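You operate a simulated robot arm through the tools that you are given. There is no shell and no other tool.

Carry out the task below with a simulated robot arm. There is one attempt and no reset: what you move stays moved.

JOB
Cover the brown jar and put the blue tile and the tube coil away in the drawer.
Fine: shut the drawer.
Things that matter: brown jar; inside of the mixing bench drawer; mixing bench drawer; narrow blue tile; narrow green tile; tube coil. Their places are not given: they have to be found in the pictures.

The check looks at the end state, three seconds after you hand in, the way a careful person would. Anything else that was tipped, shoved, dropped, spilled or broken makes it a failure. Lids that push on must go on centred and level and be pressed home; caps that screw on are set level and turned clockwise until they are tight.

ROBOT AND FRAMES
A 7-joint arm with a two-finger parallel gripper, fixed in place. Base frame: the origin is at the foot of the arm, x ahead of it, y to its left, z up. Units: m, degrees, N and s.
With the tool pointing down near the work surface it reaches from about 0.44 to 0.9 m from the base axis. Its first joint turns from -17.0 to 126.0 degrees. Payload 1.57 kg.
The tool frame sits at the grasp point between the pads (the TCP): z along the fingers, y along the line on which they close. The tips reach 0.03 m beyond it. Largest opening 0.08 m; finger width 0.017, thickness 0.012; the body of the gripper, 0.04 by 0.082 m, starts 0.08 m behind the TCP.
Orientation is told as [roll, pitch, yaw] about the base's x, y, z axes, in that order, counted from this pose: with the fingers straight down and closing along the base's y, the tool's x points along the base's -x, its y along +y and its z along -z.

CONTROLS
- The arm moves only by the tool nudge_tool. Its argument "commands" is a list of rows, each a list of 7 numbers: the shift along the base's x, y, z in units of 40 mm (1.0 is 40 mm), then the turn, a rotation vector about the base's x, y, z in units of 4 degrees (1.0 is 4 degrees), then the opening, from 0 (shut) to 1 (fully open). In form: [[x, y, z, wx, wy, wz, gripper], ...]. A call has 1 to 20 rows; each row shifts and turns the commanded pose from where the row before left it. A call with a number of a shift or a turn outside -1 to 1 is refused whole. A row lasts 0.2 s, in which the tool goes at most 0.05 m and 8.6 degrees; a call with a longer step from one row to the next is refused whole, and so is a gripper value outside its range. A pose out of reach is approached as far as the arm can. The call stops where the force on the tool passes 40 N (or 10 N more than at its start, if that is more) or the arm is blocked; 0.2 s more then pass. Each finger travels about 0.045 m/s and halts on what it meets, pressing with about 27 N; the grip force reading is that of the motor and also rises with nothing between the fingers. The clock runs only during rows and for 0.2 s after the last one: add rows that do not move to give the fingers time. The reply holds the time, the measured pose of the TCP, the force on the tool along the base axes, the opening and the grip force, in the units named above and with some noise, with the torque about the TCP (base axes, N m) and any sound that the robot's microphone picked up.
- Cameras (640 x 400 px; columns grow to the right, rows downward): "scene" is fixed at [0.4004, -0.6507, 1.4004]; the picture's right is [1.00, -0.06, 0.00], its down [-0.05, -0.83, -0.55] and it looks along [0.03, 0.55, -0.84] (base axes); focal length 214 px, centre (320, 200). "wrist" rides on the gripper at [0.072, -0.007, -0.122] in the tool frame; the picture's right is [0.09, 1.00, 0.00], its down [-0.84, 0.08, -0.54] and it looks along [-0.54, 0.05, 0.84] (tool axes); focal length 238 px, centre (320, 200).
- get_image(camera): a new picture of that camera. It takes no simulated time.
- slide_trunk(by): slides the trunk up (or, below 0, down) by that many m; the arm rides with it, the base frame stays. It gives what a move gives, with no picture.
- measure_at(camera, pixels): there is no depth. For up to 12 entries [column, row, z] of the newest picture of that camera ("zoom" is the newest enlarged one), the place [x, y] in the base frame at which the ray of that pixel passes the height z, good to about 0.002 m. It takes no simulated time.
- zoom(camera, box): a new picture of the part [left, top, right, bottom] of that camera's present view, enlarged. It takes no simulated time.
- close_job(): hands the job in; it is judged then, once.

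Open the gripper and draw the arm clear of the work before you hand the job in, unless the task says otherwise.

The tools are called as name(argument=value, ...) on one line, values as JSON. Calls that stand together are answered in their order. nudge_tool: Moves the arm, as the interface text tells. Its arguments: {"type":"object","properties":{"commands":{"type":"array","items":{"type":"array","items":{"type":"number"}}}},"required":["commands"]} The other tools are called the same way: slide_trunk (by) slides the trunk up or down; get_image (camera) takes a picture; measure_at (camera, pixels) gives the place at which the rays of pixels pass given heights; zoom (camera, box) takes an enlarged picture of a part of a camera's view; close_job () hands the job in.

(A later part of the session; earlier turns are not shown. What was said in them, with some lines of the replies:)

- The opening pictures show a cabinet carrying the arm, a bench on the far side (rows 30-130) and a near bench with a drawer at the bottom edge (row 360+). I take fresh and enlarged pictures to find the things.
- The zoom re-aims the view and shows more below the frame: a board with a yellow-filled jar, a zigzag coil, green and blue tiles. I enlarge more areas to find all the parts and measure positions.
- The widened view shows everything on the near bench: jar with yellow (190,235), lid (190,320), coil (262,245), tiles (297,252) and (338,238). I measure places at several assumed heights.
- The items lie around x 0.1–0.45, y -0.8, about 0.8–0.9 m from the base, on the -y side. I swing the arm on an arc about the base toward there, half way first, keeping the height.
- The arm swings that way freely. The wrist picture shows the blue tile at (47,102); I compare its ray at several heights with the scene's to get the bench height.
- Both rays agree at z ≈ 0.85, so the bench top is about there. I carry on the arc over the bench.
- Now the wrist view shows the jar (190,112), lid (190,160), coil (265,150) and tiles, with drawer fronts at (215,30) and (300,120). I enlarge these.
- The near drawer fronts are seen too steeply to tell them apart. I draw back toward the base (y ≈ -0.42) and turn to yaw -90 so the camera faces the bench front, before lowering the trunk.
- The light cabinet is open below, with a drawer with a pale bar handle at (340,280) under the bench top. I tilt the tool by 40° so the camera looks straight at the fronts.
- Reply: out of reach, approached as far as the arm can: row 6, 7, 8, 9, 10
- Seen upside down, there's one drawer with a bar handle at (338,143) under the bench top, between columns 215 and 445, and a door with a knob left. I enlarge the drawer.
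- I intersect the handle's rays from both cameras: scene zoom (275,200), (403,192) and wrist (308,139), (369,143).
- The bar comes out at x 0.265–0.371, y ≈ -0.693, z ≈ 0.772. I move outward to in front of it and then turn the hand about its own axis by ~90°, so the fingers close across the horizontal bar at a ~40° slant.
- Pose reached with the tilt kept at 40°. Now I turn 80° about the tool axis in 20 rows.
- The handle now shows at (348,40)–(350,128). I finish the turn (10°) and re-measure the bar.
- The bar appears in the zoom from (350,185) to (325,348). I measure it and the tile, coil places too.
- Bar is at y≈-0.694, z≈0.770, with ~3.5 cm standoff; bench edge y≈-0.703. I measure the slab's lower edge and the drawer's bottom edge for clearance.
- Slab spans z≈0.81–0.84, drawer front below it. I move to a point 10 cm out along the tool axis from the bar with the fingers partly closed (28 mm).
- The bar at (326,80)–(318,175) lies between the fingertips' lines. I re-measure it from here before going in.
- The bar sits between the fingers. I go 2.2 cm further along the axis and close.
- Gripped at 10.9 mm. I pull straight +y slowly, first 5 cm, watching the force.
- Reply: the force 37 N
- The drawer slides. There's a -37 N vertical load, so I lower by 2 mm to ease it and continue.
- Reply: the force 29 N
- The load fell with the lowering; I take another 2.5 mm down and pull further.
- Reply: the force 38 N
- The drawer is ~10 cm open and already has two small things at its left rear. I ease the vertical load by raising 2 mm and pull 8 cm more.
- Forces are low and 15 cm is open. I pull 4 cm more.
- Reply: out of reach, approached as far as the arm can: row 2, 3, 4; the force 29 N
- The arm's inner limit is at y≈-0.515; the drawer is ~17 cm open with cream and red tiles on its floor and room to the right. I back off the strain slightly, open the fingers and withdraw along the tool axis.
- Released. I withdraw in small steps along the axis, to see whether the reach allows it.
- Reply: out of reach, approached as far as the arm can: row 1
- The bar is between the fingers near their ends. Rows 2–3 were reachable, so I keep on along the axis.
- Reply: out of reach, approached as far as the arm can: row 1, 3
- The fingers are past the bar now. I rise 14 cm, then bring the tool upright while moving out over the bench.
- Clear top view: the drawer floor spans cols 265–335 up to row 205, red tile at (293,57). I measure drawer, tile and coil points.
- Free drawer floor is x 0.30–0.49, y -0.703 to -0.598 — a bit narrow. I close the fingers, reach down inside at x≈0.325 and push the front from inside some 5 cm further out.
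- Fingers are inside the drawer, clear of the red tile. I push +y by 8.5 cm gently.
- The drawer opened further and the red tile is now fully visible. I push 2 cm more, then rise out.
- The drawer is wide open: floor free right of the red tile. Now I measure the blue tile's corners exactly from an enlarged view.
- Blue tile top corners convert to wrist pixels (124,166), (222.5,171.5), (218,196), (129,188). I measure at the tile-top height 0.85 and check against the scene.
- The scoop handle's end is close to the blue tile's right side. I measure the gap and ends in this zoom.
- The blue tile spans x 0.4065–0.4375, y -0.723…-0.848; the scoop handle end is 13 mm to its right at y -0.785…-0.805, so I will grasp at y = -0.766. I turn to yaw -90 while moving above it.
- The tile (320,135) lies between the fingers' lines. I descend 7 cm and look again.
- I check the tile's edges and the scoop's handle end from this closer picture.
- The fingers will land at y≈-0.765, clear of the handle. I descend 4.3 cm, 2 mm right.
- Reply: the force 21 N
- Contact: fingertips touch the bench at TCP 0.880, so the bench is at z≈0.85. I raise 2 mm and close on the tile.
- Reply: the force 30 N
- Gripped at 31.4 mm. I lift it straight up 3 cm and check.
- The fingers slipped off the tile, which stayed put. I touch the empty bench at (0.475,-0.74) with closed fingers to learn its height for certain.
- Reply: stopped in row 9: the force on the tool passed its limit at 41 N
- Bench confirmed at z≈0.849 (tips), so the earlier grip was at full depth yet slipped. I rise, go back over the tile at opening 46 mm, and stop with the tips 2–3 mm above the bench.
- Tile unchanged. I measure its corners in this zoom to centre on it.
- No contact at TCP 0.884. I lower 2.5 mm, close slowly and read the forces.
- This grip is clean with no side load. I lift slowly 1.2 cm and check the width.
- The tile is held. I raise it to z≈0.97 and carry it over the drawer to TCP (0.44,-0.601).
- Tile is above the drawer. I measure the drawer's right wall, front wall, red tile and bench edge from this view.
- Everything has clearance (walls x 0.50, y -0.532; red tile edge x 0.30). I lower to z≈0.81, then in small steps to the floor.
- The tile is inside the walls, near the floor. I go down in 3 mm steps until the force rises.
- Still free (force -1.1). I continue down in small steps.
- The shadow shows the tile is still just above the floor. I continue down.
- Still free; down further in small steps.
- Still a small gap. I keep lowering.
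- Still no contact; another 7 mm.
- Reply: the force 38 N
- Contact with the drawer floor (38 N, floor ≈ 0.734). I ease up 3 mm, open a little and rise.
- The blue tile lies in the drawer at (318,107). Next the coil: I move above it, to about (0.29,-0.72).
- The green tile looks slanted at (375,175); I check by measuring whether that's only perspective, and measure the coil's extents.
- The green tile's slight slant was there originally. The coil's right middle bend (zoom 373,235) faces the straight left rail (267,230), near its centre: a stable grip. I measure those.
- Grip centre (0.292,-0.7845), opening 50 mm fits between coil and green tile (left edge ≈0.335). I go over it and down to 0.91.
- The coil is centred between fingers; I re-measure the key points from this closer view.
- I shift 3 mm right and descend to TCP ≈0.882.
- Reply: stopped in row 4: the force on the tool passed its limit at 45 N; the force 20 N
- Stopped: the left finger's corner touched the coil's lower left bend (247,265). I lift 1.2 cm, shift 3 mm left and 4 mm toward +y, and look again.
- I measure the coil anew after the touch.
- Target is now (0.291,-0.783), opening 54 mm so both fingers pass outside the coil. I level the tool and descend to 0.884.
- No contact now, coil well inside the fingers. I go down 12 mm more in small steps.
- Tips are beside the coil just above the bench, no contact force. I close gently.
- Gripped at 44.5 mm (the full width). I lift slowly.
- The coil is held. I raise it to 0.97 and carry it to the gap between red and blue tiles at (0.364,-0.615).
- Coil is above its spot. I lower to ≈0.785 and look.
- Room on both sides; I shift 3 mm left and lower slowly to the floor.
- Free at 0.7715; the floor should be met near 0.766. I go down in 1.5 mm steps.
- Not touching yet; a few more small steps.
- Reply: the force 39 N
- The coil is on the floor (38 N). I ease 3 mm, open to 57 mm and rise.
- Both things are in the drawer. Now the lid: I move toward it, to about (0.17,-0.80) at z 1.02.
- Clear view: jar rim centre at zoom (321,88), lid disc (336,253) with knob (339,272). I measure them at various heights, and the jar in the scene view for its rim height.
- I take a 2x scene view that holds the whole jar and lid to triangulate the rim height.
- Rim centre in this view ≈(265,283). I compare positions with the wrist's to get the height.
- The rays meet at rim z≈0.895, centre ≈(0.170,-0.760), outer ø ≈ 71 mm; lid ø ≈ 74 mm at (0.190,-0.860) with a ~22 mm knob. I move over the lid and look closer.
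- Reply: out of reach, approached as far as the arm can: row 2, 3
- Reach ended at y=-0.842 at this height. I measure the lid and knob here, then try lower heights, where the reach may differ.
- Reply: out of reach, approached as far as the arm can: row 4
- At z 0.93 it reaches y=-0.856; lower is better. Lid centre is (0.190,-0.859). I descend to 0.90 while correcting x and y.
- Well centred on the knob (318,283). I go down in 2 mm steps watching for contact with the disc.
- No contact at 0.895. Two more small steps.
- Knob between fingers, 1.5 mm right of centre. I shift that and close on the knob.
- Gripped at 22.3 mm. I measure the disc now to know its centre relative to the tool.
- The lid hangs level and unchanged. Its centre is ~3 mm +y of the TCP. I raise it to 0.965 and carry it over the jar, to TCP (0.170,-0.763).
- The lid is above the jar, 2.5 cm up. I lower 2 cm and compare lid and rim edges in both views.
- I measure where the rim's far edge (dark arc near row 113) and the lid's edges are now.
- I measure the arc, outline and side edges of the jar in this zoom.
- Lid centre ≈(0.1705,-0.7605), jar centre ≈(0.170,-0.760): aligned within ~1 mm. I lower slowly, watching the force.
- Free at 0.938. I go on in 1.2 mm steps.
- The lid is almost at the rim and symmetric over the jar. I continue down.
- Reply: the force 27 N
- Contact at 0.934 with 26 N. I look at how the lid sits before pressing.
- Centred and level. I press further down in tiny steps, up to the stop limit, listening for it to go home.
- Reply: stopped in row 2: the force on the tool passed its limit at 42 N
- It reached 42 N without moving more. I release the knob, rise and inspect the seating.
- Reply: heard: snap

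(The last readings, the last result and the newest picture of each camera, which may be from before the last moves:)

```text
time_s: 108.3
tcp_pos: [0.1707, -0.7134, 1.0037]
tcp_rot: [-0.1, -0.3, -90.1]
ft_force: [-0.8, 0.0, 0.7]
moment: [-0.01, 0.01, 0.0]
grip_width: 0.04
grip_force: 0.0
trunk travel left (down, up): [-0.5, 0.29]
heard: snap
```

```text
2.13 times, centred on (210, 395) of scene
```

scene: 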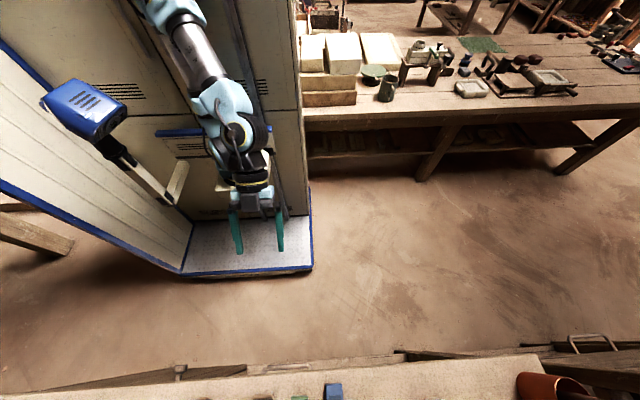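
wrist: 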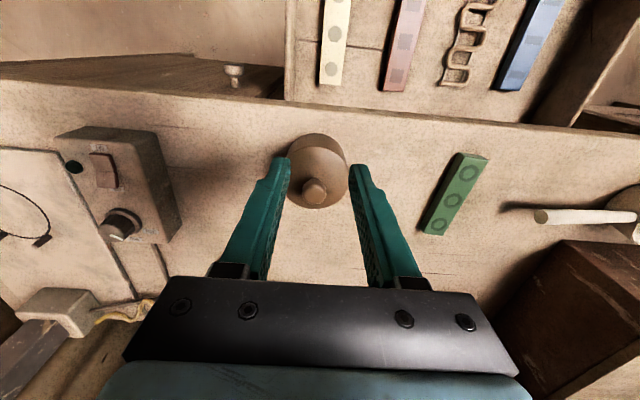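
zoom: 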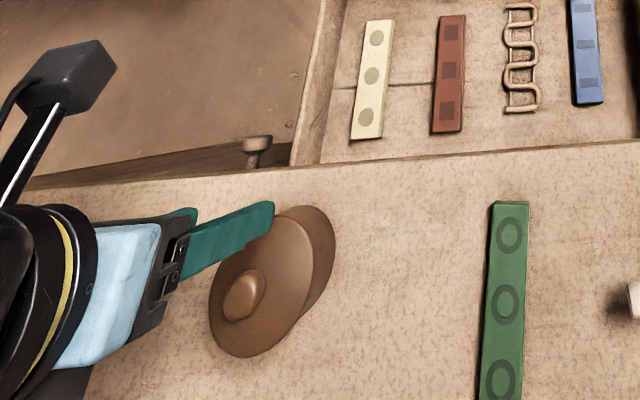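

A "snap" was heard. I zoom in on the lid to check how it sits.

zoom(camera="wrist", box=[270, 115, 370, 225])

measure_at(camera="zoom", pixels=[[320, 200, 0.9]])

zoom(camera="scene", box=[150, 390, 290, 400])

```text
3.64 times, centred on (320, 170) of wrist
```

zoom: 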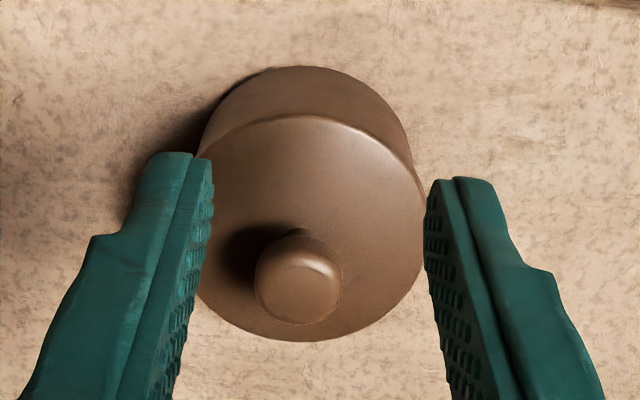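

```text
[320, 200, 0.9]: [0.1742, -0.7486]
```

```text
4.57 times, centred on (220, 395) of scene
```

zoom: 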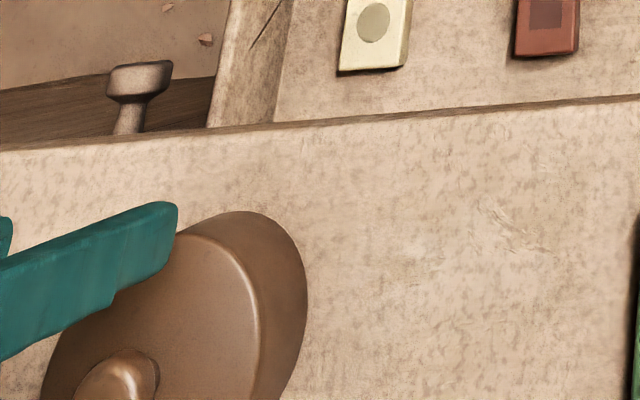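

It looks centred and level. To be sure it's home, I close the fingers and press straight down on the knob's top at (0.170,-0.760).

nudge_tool(commands=[[0, -0.1, 0.2, 0, 0, 0, 0], [0, -0.35, 0, 0.07, 0, 0, 0], [0, -0.35, 0, 0, 0, 0, 0], [0, -0.35, 0, 0, 0, 0, 0], [0, 0, -0.4, 0, 0, 0, 0], [0, 0, 0, 0, 0, 0, 0]])

get_image(camera="wrist")

```text
time_s: 109.7
tcp_pos: [0.1705, -0.7582, 0.9961]
tcp_rot: [0.0, -0.1, -90.1]
ft_force: [-0.2, -0.1, -0.2]
moment: [0.0, 0.01, 0.02]
grip_width: 0.0
grip_force: 21.4
trunk travel left (down, up): [-0.5, 0.29]
```

```text
taken
```

wrist: 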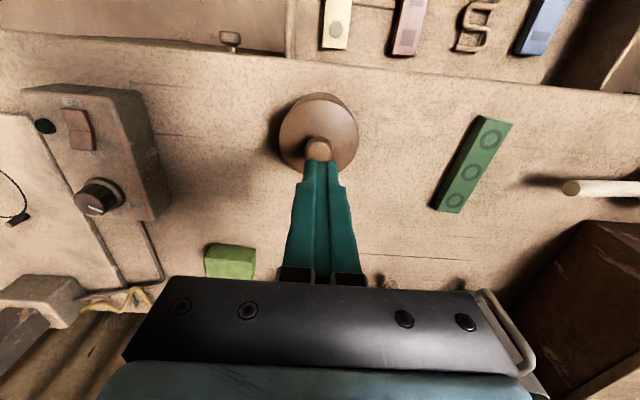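

The closed fingers are over the knob. I descend and then press in small steps.

nudge_tool(commands=[[0, -0.03, -0.4, 0, 0, 0, 0], [0, 0, -0.4, 0, 0, 0, 0], [0, 0, -0.1, 0, 0, 0, 0], [0, 0, -0.04, 0, 0, 0, 0], [0, 0, -0.04, 0, 0, 0, 0], [0, 0, -0.04, 0, 0, 0, 0], [0, 0, -0.04, 0, 0, 0, 0], [0, 0, -0.04, 0, 0, 0, 0]])

get_image(camera="wrist")

```text
time_s: 111.1
tcp_pos: [0.1697, -0.7594, 0.9612]
tcp_rot: [0.0, -0.6, -89.9]
ft_force: [0.1, 7.5, 14.8]
moment: [0.19, -0.04, 0.0]
grip_width: 0.0
grip_force: 21.0
trunk travel left (down, up): [-0.5, 0.29]
stopped in row 7: the force on the tool passed its limit at 42 N (the readings are from after the stop); the commanded pose is now the measured one
```

```text
taken
```

wrist: 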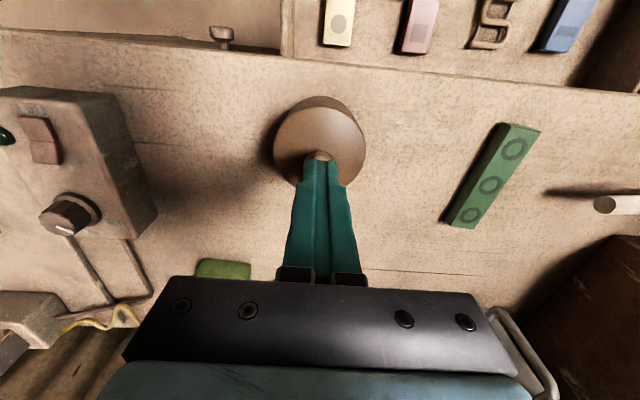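

Pressed with 42 N, no further give or sound: the lid is home. I rise and take a clear look.

nudge_tool(commands=[[0, 0, 0.4, 0, 0, 0, 0], [0, 0.2, 0.6, 0, 0, 0, 0], [0, 0.9, 0.6, 0.1, 0, 0, 0], [0, 0.9, 0, 0, 0, 0, 0], [0, 0.9, 0, 0, 0, 0, 0], [0, 0.9, 0, 0, 0, 0, 0], [0, 0.9, 0, 0, 0, 0, 0], [0, 0, 0, 0, 0, 0, 0]])

get_image(camera="wrist")

zoom(camera="scene", box=[60, 390, 360, 400])

```text
time_s: 112.9
tcp_pos: [0.1704, -0.5726, 1.0216]
tcp_rot: [-0.1, -0.1, -90.0]
ft_force: [0.4, -0.1, 0.1]
moment: [-0.03, 0.0, 0.0]
grip_width: 0.0002
grip_force: 21.5
trunk travel left (down, up): [-0.5, 0.29]
```

```text
taken
```

wrist: 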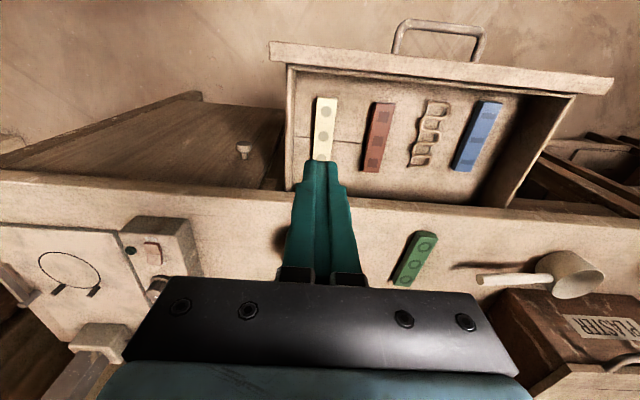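

```text
2.13 times, centred on (210, 395) of scene
```

zoom: 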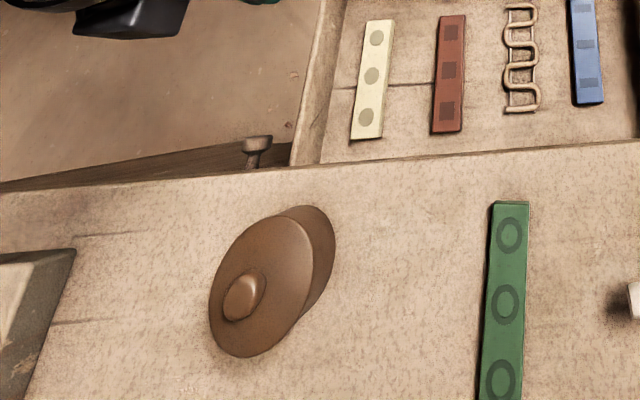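

All tidy: jar covered, green tile untouched. Now to shut the drawer I measure the handle bar's present place.

measure_at(camera="wrist", pixels=[[408, 22, 0.77], [480, 32, 0.77], [440, 26, 0.77], [394, 50, 0.77], [440, 60, 0.81], [280, 42, 0.81], [600, 85, 0.81]])

nudge_tool(commands=[[0.5, 0.5, 0, 0, 0, 0, 0], [0.5, 0.5, 0, 0, 0, 0, 0], [0.5, 0.5, 0, 0, 0, 0, 0], [0.5, 0.5, 0, 0, 0, 0, 0], [0.5, 0.5, 0, 0, 0, 0, 0], [0.5, 0.5, 0, 0, 0, 0, 0], [0.5, 0.5, 0, 0, 0, 0, 0], [0.2, 0.4, 0, 0, 0, 0, 0], [0, 0, 0, 0, 0, 0, 0]])

get_image(camera="wrist")

```text
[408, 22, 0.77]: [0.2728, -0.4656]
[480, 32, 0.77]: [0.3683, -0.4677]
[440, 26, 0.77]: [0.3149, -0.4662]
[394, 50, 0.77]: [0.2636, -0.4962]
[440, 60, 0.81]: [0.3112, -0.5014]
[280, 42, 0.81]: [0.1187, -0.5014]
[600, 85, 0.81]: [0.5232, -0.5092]
```

```text
time_s: 114.9
tcp_pos: [0.3173, -0.4161, 1.0224]
tcp_rot: [-0.1, 0.0, -90.1]
ft_force: [1.1, 0.9, 0.4]
moment: [0.03, -0.01, 0.02]
grip_width: 0.0
grip_force: 21.6
trunk travel left (down, up): [-0.5, 0.29]
```

```text
taken
```

wrist: 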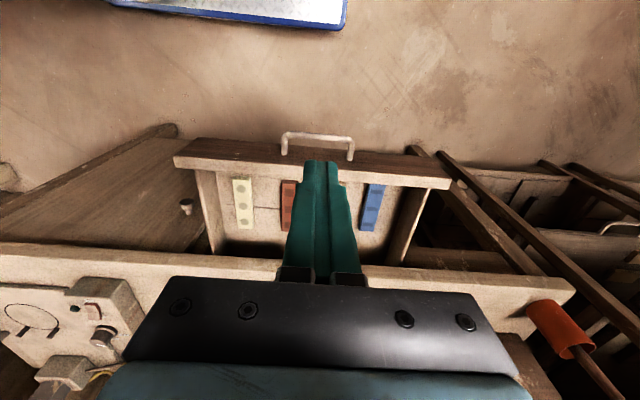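

Bar at y≈-0.466, my fingers at y≈-0.416 are clear of it. I go down to z≈0.787.

nudge_tool(commands=[[0, 0, -0.9, 0, 0, 0, 0], [0, 0, -0.9, 0, 0, 0, 0], [0, 0, -0.9, 0, 0, 0, 0], [0, 0, -0.9, 0, 0, 0, 0], [0, 0, -0.9, 0, 0, 0, 0], [0, 0, -0.9, 0, 0, 0, 0], [0, 0, -0.45, 0, 0, 0, 0], [0, 0, 0, 0, 0, 0, 0]])

get_image(camera="wrist")

```text
time_s: 116.7
tcp_pos: [0.3165, -0.4163, 0.7894]
tcp_rot: [-0.1, -0.1, -90.0]
ft_force: [-0.5, -0.2, 0.3]
moment: [-0.01, -0.01, -0.03]
grip_width: 0.0
grip_force: 21.9
trunk travel left (down, up): [-0.5, 0.29]
```

```text
taken
```

wrist: 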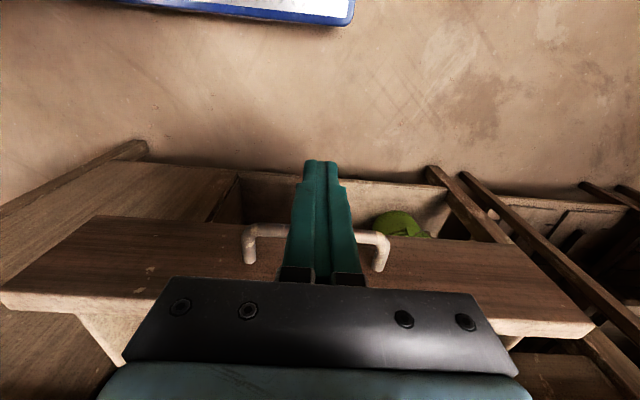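

The fingers stand centred before the handle (col 320). I push -y steadily.

nudge_tool(commands=[[0, -0.2, 0, 0, 0, 0, 0], [0, -0.2, 0, 0, 0, 0, 0], [0, -0.2, 0, 0, 0, 0, 0], [0, -0.2, 0, 0, 0, 0, 0], [0, -0.2, 0, 0, 0, 0, 0], [0, -0.2, 0, 0, 0, 0, 0], [0, -0.2, 0, 0, 0, 0, 0], [0, -0.2, 0, 0, 0, 0, 0], [0, -0.2, 0, 0, 0, 0, 0], [0, -0.2, 0, 0, 0, 0, 0], [0, -0.2, 0, 0, 0, 0, 0], [0, -0.2, 0, 0, 0, 0, 0], [0, -0.2, 0, 0, 0, 0, 0], [0, -0.2, 0, 0, 0, 0, 0], [0, 0, 0, 0, 0, 0, 0]])

get_image(camera="wrist")

zoom(camera="scene", box=[160, 300, 480, 400])

```text
time_s: 119.9
tcp_pos: [0.317, -0.5273, 0.7884]
tcp_rot: [-0.1, -0.1, -90.0]
ft_force: [0.2, 0.1, 0.7]
moment: [-0.03, 0.0, 0.0]
grip_width: 0.0
grip_force: 21.3
trunk travel left (down, up): [-0.5, 0.29]
```

```text
taken
```

wrist: 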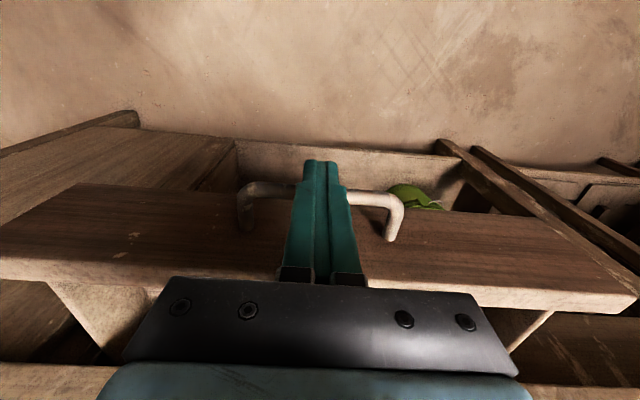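

```text
2.00 times, centred on (320, 350) of scene
```

zoom: 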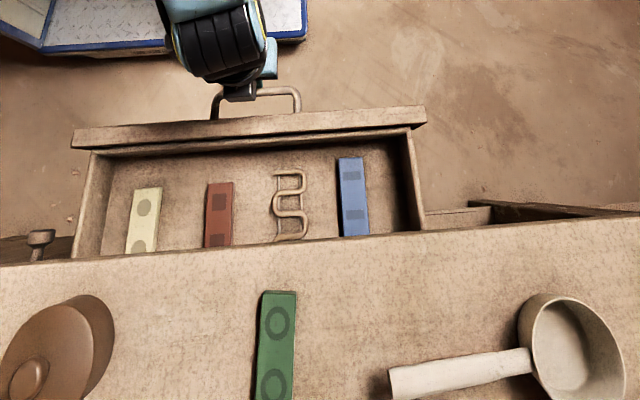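

The drawer moves in and its contents stay put. I push on 14 cm.

nudge_tool(commands=[[0, -0.2, 0, 0, 0, 0, 0], [0, -0.2, 0, 0, 0, 0, 0], [0, -0.2, 0, 0, 0, 0, 0], [0, -0.2, 0, 0, 0, 0, 0], [0, -0.2, 0, 0, 0, 0, 0], [0, -0.2, 0, 0, 0, 0, 0], [0, -0.2, 0, 0, 0, 0, 0], [0, -0.2, 0, 0, 0, 0, 0], [0, -0.2, 0, 0, 0, 0, 0], [0, -0.2, 0, 0, 0, 0, 0], [0, -0.2, 0, 0, 0, 0, 0], [0, -0.2, 0, 0, 0, 0, 0], [0, -0.2, 0, 0, 0, 0, 0], [0, -0.2, 0, 0, 0, 0, 0], [0, -0.2, 0, 0, 0, 0, 0], [0, -0.2, 0, 0, 0, 0, 0], [0, -0.15, 0, 0, 0, 0, 0], [0, 0, 0, 0, 0, 0, 0]])

get_image(camera="wrist")

zoom(camera="scene", box=[160, 300, 480, 400])

```text
time_s: 123.7
tcp_pos: [0.3181, -0.6607, 0.789]
tcp_rot: [-0.1, -0.1, -90.1]
ft_force: [0.5, -0.6, -0.9]
moment: [0.0, 0.01, -0.02]
grip_width: 0.0
grip_force: 21.1
trunk travel left (down, up): [-0.5, 0.29]
```

```text
taken
```

wrist: 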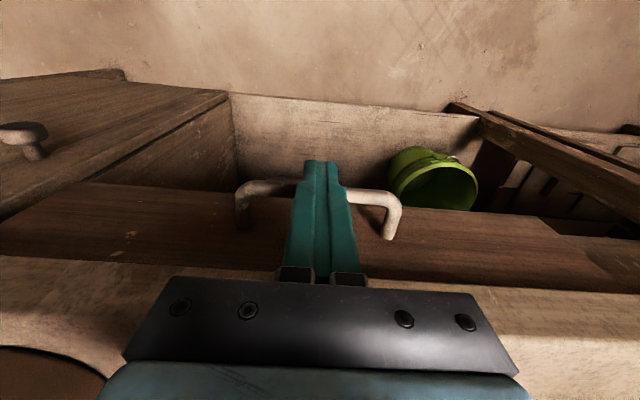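

```text
2.00 times, centred on (320, 350) of scene
```

zoom: 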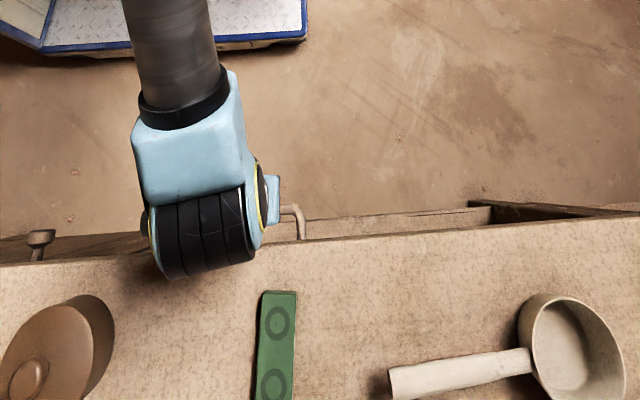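

About 2 cm remain. I push in 3 mm steps until it meets its stop.

nudge_tool(commands=[[0, -0.08, 0, 0, 0, 0, 0], [0, -0.08, 0, 0, 0, 0, 0], [0, -0.08, 0, 0, 0, 0, 0], [0, -0.08, 0, 0, 0, 0, 0], [0, -0.08, 0, 0, 0, 0, 0], [0, -0.06, 0, 0, 0, 0, 0], [0, -0.06, 0, 0, 0, 0, 0], [0, -0.06, 0, 0, 0, 0, 0]])

get_image(camera="wrist")

```text
time_s: 125.5
tcp_pos: [0.3165, -0.6817, 0.7893]
tcp_rot: [-0.1, 0.1, -90.0]
ft_force: [-4.1, 21.0, 1.9]
moment: [0.42, -0.09, 0.0]
grip_width: 0.0
grip_force: 21.5
trunk travel left (down, up): [-0.5, 0.29]
```

```text
taken
```

wrist: 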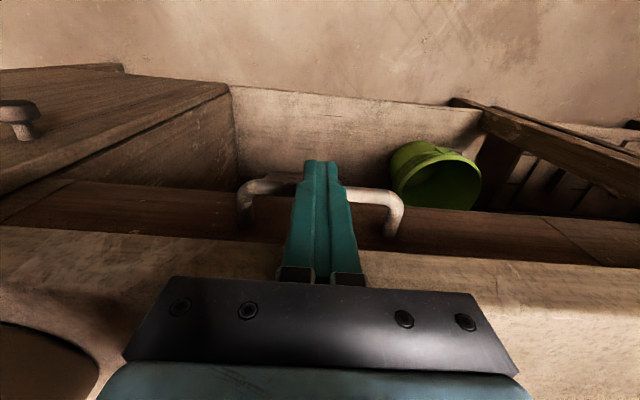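

The force rises to 21 N at y=-0.682, as reckoned for shut; a little extra push to make certain.

nudge_tool(commands=[[0, -0.04, 0, 0, 0, 0, 0], [0, -0.02, 0, 0, 0, 0, 0], [0, 0, 0, 0, 0, 0, 0]])

```text
time_s: 126.0
tcp_pos: [0.3171, -0.6822, 0.7879]
tcp_rot: [-0.2, 0.8, -89.9]
ft_force: [-0.9, 11.9, 6.8]
moment: [0.22, 0.02, 0.06]
grip_width: 0.0
grip_force: 21.1
trunk travel left (down, up): [-0.5, 0.29]
stopped in row 2: the force on the tool passed its limit at 41 N (the readings are from after the stop); the commanded pose is now the measured one
```

The drawer is firmly at its stop. I back off in +y, rise, and check.

nudge_tool(commands=[[0, 0.3, 0, 0, 0, 0, 0], [0, 0.8, 0, 0, 0, 0, 0], [0, 0.8, 0.3, 0, 0, 0, 0], [0, 0.8, 0.8, 0, 0, 0, 0], [0, 0.6, 0.9, 0, 0, 0, 0], [0, 0.4, 0.9, 0, 0, 0, 0.5], [0, 0.4, 0.9, 0, 0, 0, 1], [0, 0.4, 0.9, 0, 0, 0, 1], [0, 0, 0, 0, 0, 0, 1]])

get_image(camera="wrist")

zoom(camera="scene", box=[0, 390, 640, 400])

zoom(camera="scene", box=[60, 390, 360, 400])

```text
time_s: 128.0
tcp_pos: [0.315, -0.505, 0.9766]
tcp_rot: [-0.2, 0.7, -90.0]
ft_force: [-0.3, 0.6, -0.3]
moment: [0.04, -0.02, -0.01]
grip_width: 0.08
grip_force: 0.0
trunk travel left (down, up): [-0.5, 0.29]
```

```text
taken
```

wrist: 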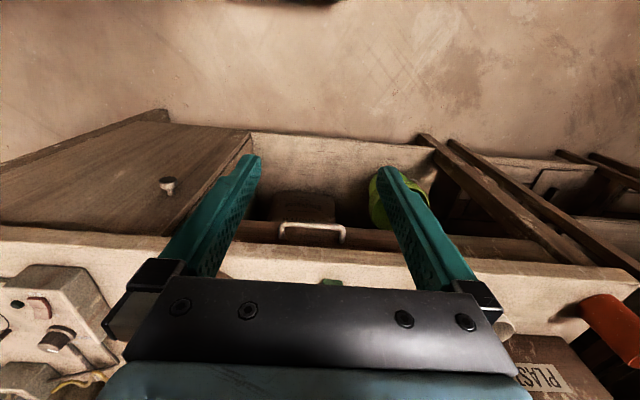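

```text
1.00 times, centred on (320, 395) of scene (not enlarged: the box is as wide or as high as the picture)
```

zoom: 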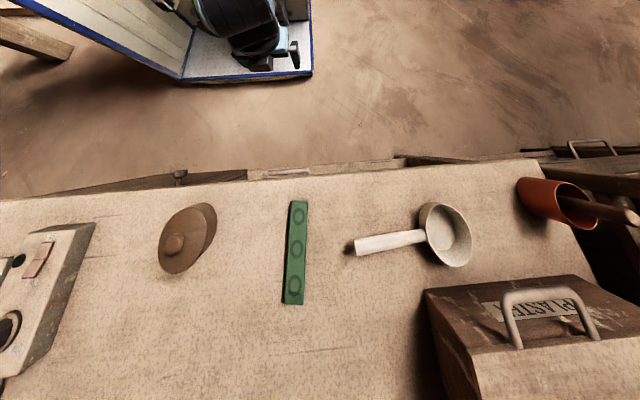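

```text
2.13 times, centred on (210, 395) of scene
```

zoom: 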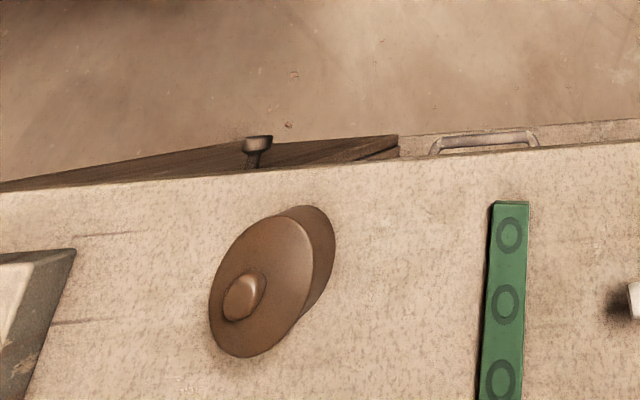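

Drawer shut, bench tidy. For a last check of the lid's seating I tilt the camera to see the jar from the side.

nudge_tool(commands=[[-0.3, -0.3, 0.2, -1, 0, 0, 1], [-0.3, -0.3, 0.2, -1, 0, 0, 1], [-0.3, -0.3, 0.2, -1, 0, 0, 1], [-0.3, -0.2, 0, -1, 0, 0, 1], [-0.3, 0, 0, -1, 0, 0, 1], [0, 0, 0, -1, 0, 0, 1], [0, 0, 0, -1, 0, 0, 1], [0, 0, 0, -1, 0, 0, 1], [0, 0, 0, -1, 0, 0, 1]])

get_image(camera="wrist")

```text
time_s: 130.0
tcp_pos: [0.2576, -0.5477, 0.9986]
tcp_rot: [-0.1, -35.4, -90.0]
ft_force: [-0.9, 0.3, 0.2]
moment: [-0.03, -0.01, -0.05]
grip_width: 0.0801
grip_force: 0.1
trunk travel left (down, up): [-0.5, 0.29]
```

```text
taken
```

wrist: 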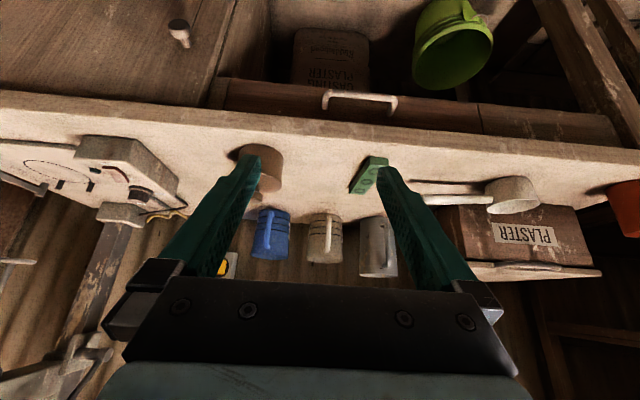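

The jar at (258,165) is partly behind the finger; I shift a little left and enlarge both the jar and the drawer.

nudge_tool(commands=[[-0.6, 0, 0, 0, 0, 0, 1], [-0.6, 0, 0, 0, 0, 0, 1], [-0.6, 0, 0, 0, 0, 0, 1], [0, 0, 0, 0, 0, 0, 1]])

zoom(camera="wrist", box=[260, 120, 380, 230])

zoom(camera="wrist", box=[200, 40, 500, 240])

```text
time_s: 131.0
tcp_pos: [0.1843, -0.5489, 1.0026]
tcp_rot: [-0.2, -35.4, -90.1]
ft_force: [0.1, 0.2, -0.5]
moment: [0.01, -0.02, 0.0]
grip_width: 0.0798
grip_force: 0.1
trunk travel left (down, up): [-0.5, 0.29]
```

```text
3.64 times, centred on (320, 175) of wrist
```

zoom: 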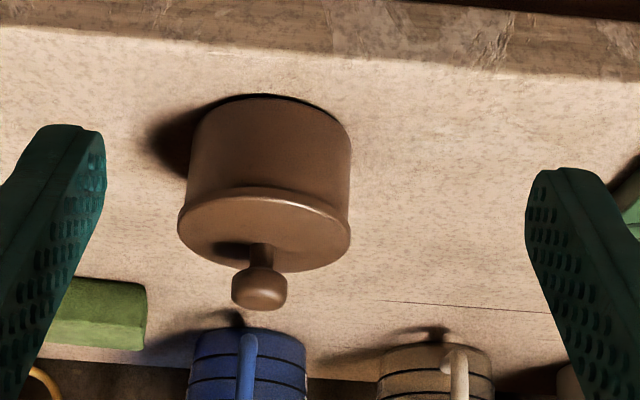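

```text
2.00 times, centred on (350, 140) of wrist
```

zoom: 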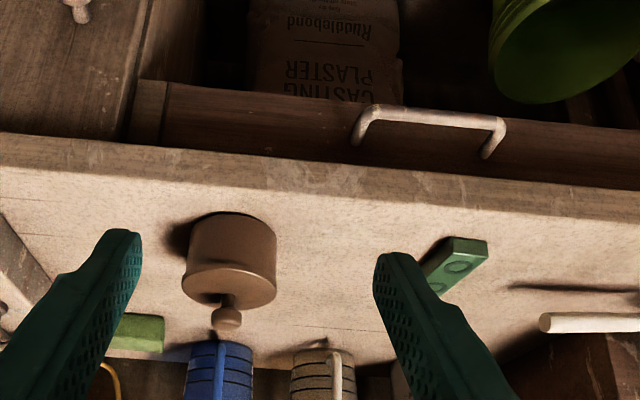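

The lid overhangs slightly more on the left (178 vs 187) than on the right (350 vs 351). I enlarge more to judge the centring and level.

zoom(camera="wrist", box=[275, 140, 335, 205])

```text
6.15 times, centred on (305, 172) of wrist
```

zoom: 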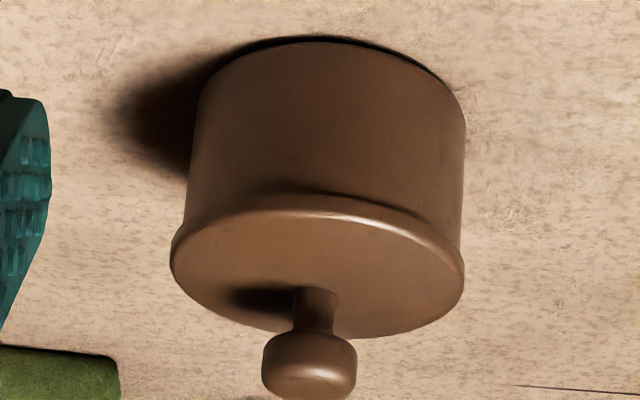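

Allowing for perspective the lid is centred within ~1 mm, level, flush on the jar, and it snapped; the drawer front is flush under the bench. I bring the tool upright and draw the open gripper well clear.

nudge_tool(commands=[[0.3, 0, 0.6, 1, 0, 0, 1], [0.3, 0, 0.6, 1, 0, 0, 1], [0.3, 0, 0.6, 1, 0, 0, 1], [0.3, 0.2, 0.4, 1, 0, 0, 1], [0.3, 0.2, 0, 1, 0, 0, 1], [0.3, 0.2, 0, 1, 0, 0, 1], [0, 0.2, 0, 1, 0, 0, 1], [0, 0.2, 0, 1, 0, 0, 1], [0, 0.2, 0, 0.8, 0, 0, 1], [0, 0, 0, 0, 0, 0, 1]])

zoom(camera="scene", box=[0, 390, 640, 400])

zoom(camera="scene", box=[150, 390, 290, 400])

```text
time_s: 133.2
tcp_pos: [0.2572, -0.5001, 1.0865]
tcp_rot: [-0.1, -0.2, -90.0]
ft_force: [0.0, -0.6, 0.0]
moment: [0.02, 0.0, -0.02]
grip_width: 0.0803
grip_force: 0.1
trunk travel left (down, up): [-0.5, 0.29]
```

```text
1.00 times, centred on (320, 395) of scene (not enlarged: the box is as wide or as high as the picture)
```

zoom: 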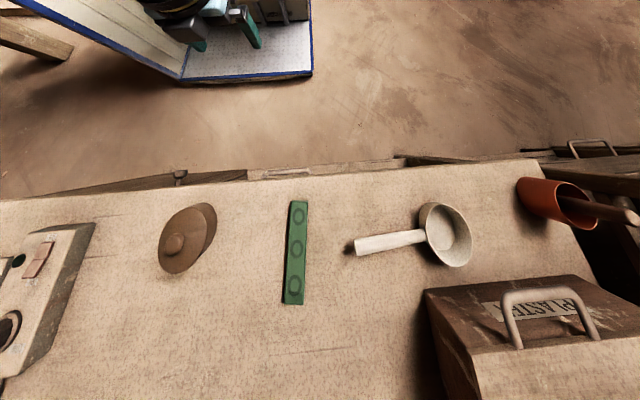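

```text
4.57 times, centred on (220, 395) of scene
```

zoom: 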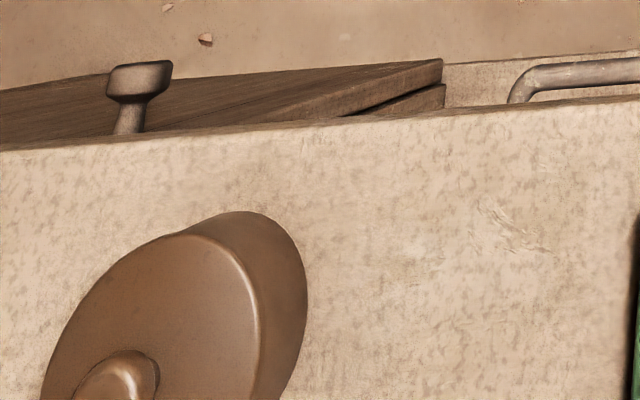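

Everything is in place: jar lidded, drawer shut with the blue tile and coil in it, green tile and the rest untouched, gripper open and clear. I hand in.

close_job()

```text
The job is handed in.
```

I've handed the job in: the brown jar is covered, and the blue tile and tube coil are in the mixing bench drawer, which is shut. I don't have the check's verdict.

- **Jar:** The lid is on level and, by the pictures, centred to within about 1 mm. I pressed it to about 42 N and heard a snap on the next move, while letting go of the knob. A second press of about 42 N on the knob gave no more movement or sound, so I took the lid to be fully on.
- **Drawer:** The blue tile and the coil lie flat between the red tile already there and the drawer's right wall. The drawer was pushed in until it met its stop, and its front looks flush under the bench top.
- **Slips:** My first grip on the blue tile slipped, shifting it about 3 mm on the bench before I picked it up cleanly. A finger also touched the coil once before I got a good hold. In the last pictures the green tile and everything else look as they did at the start.

The gripper is open and drawn clear of the bench.
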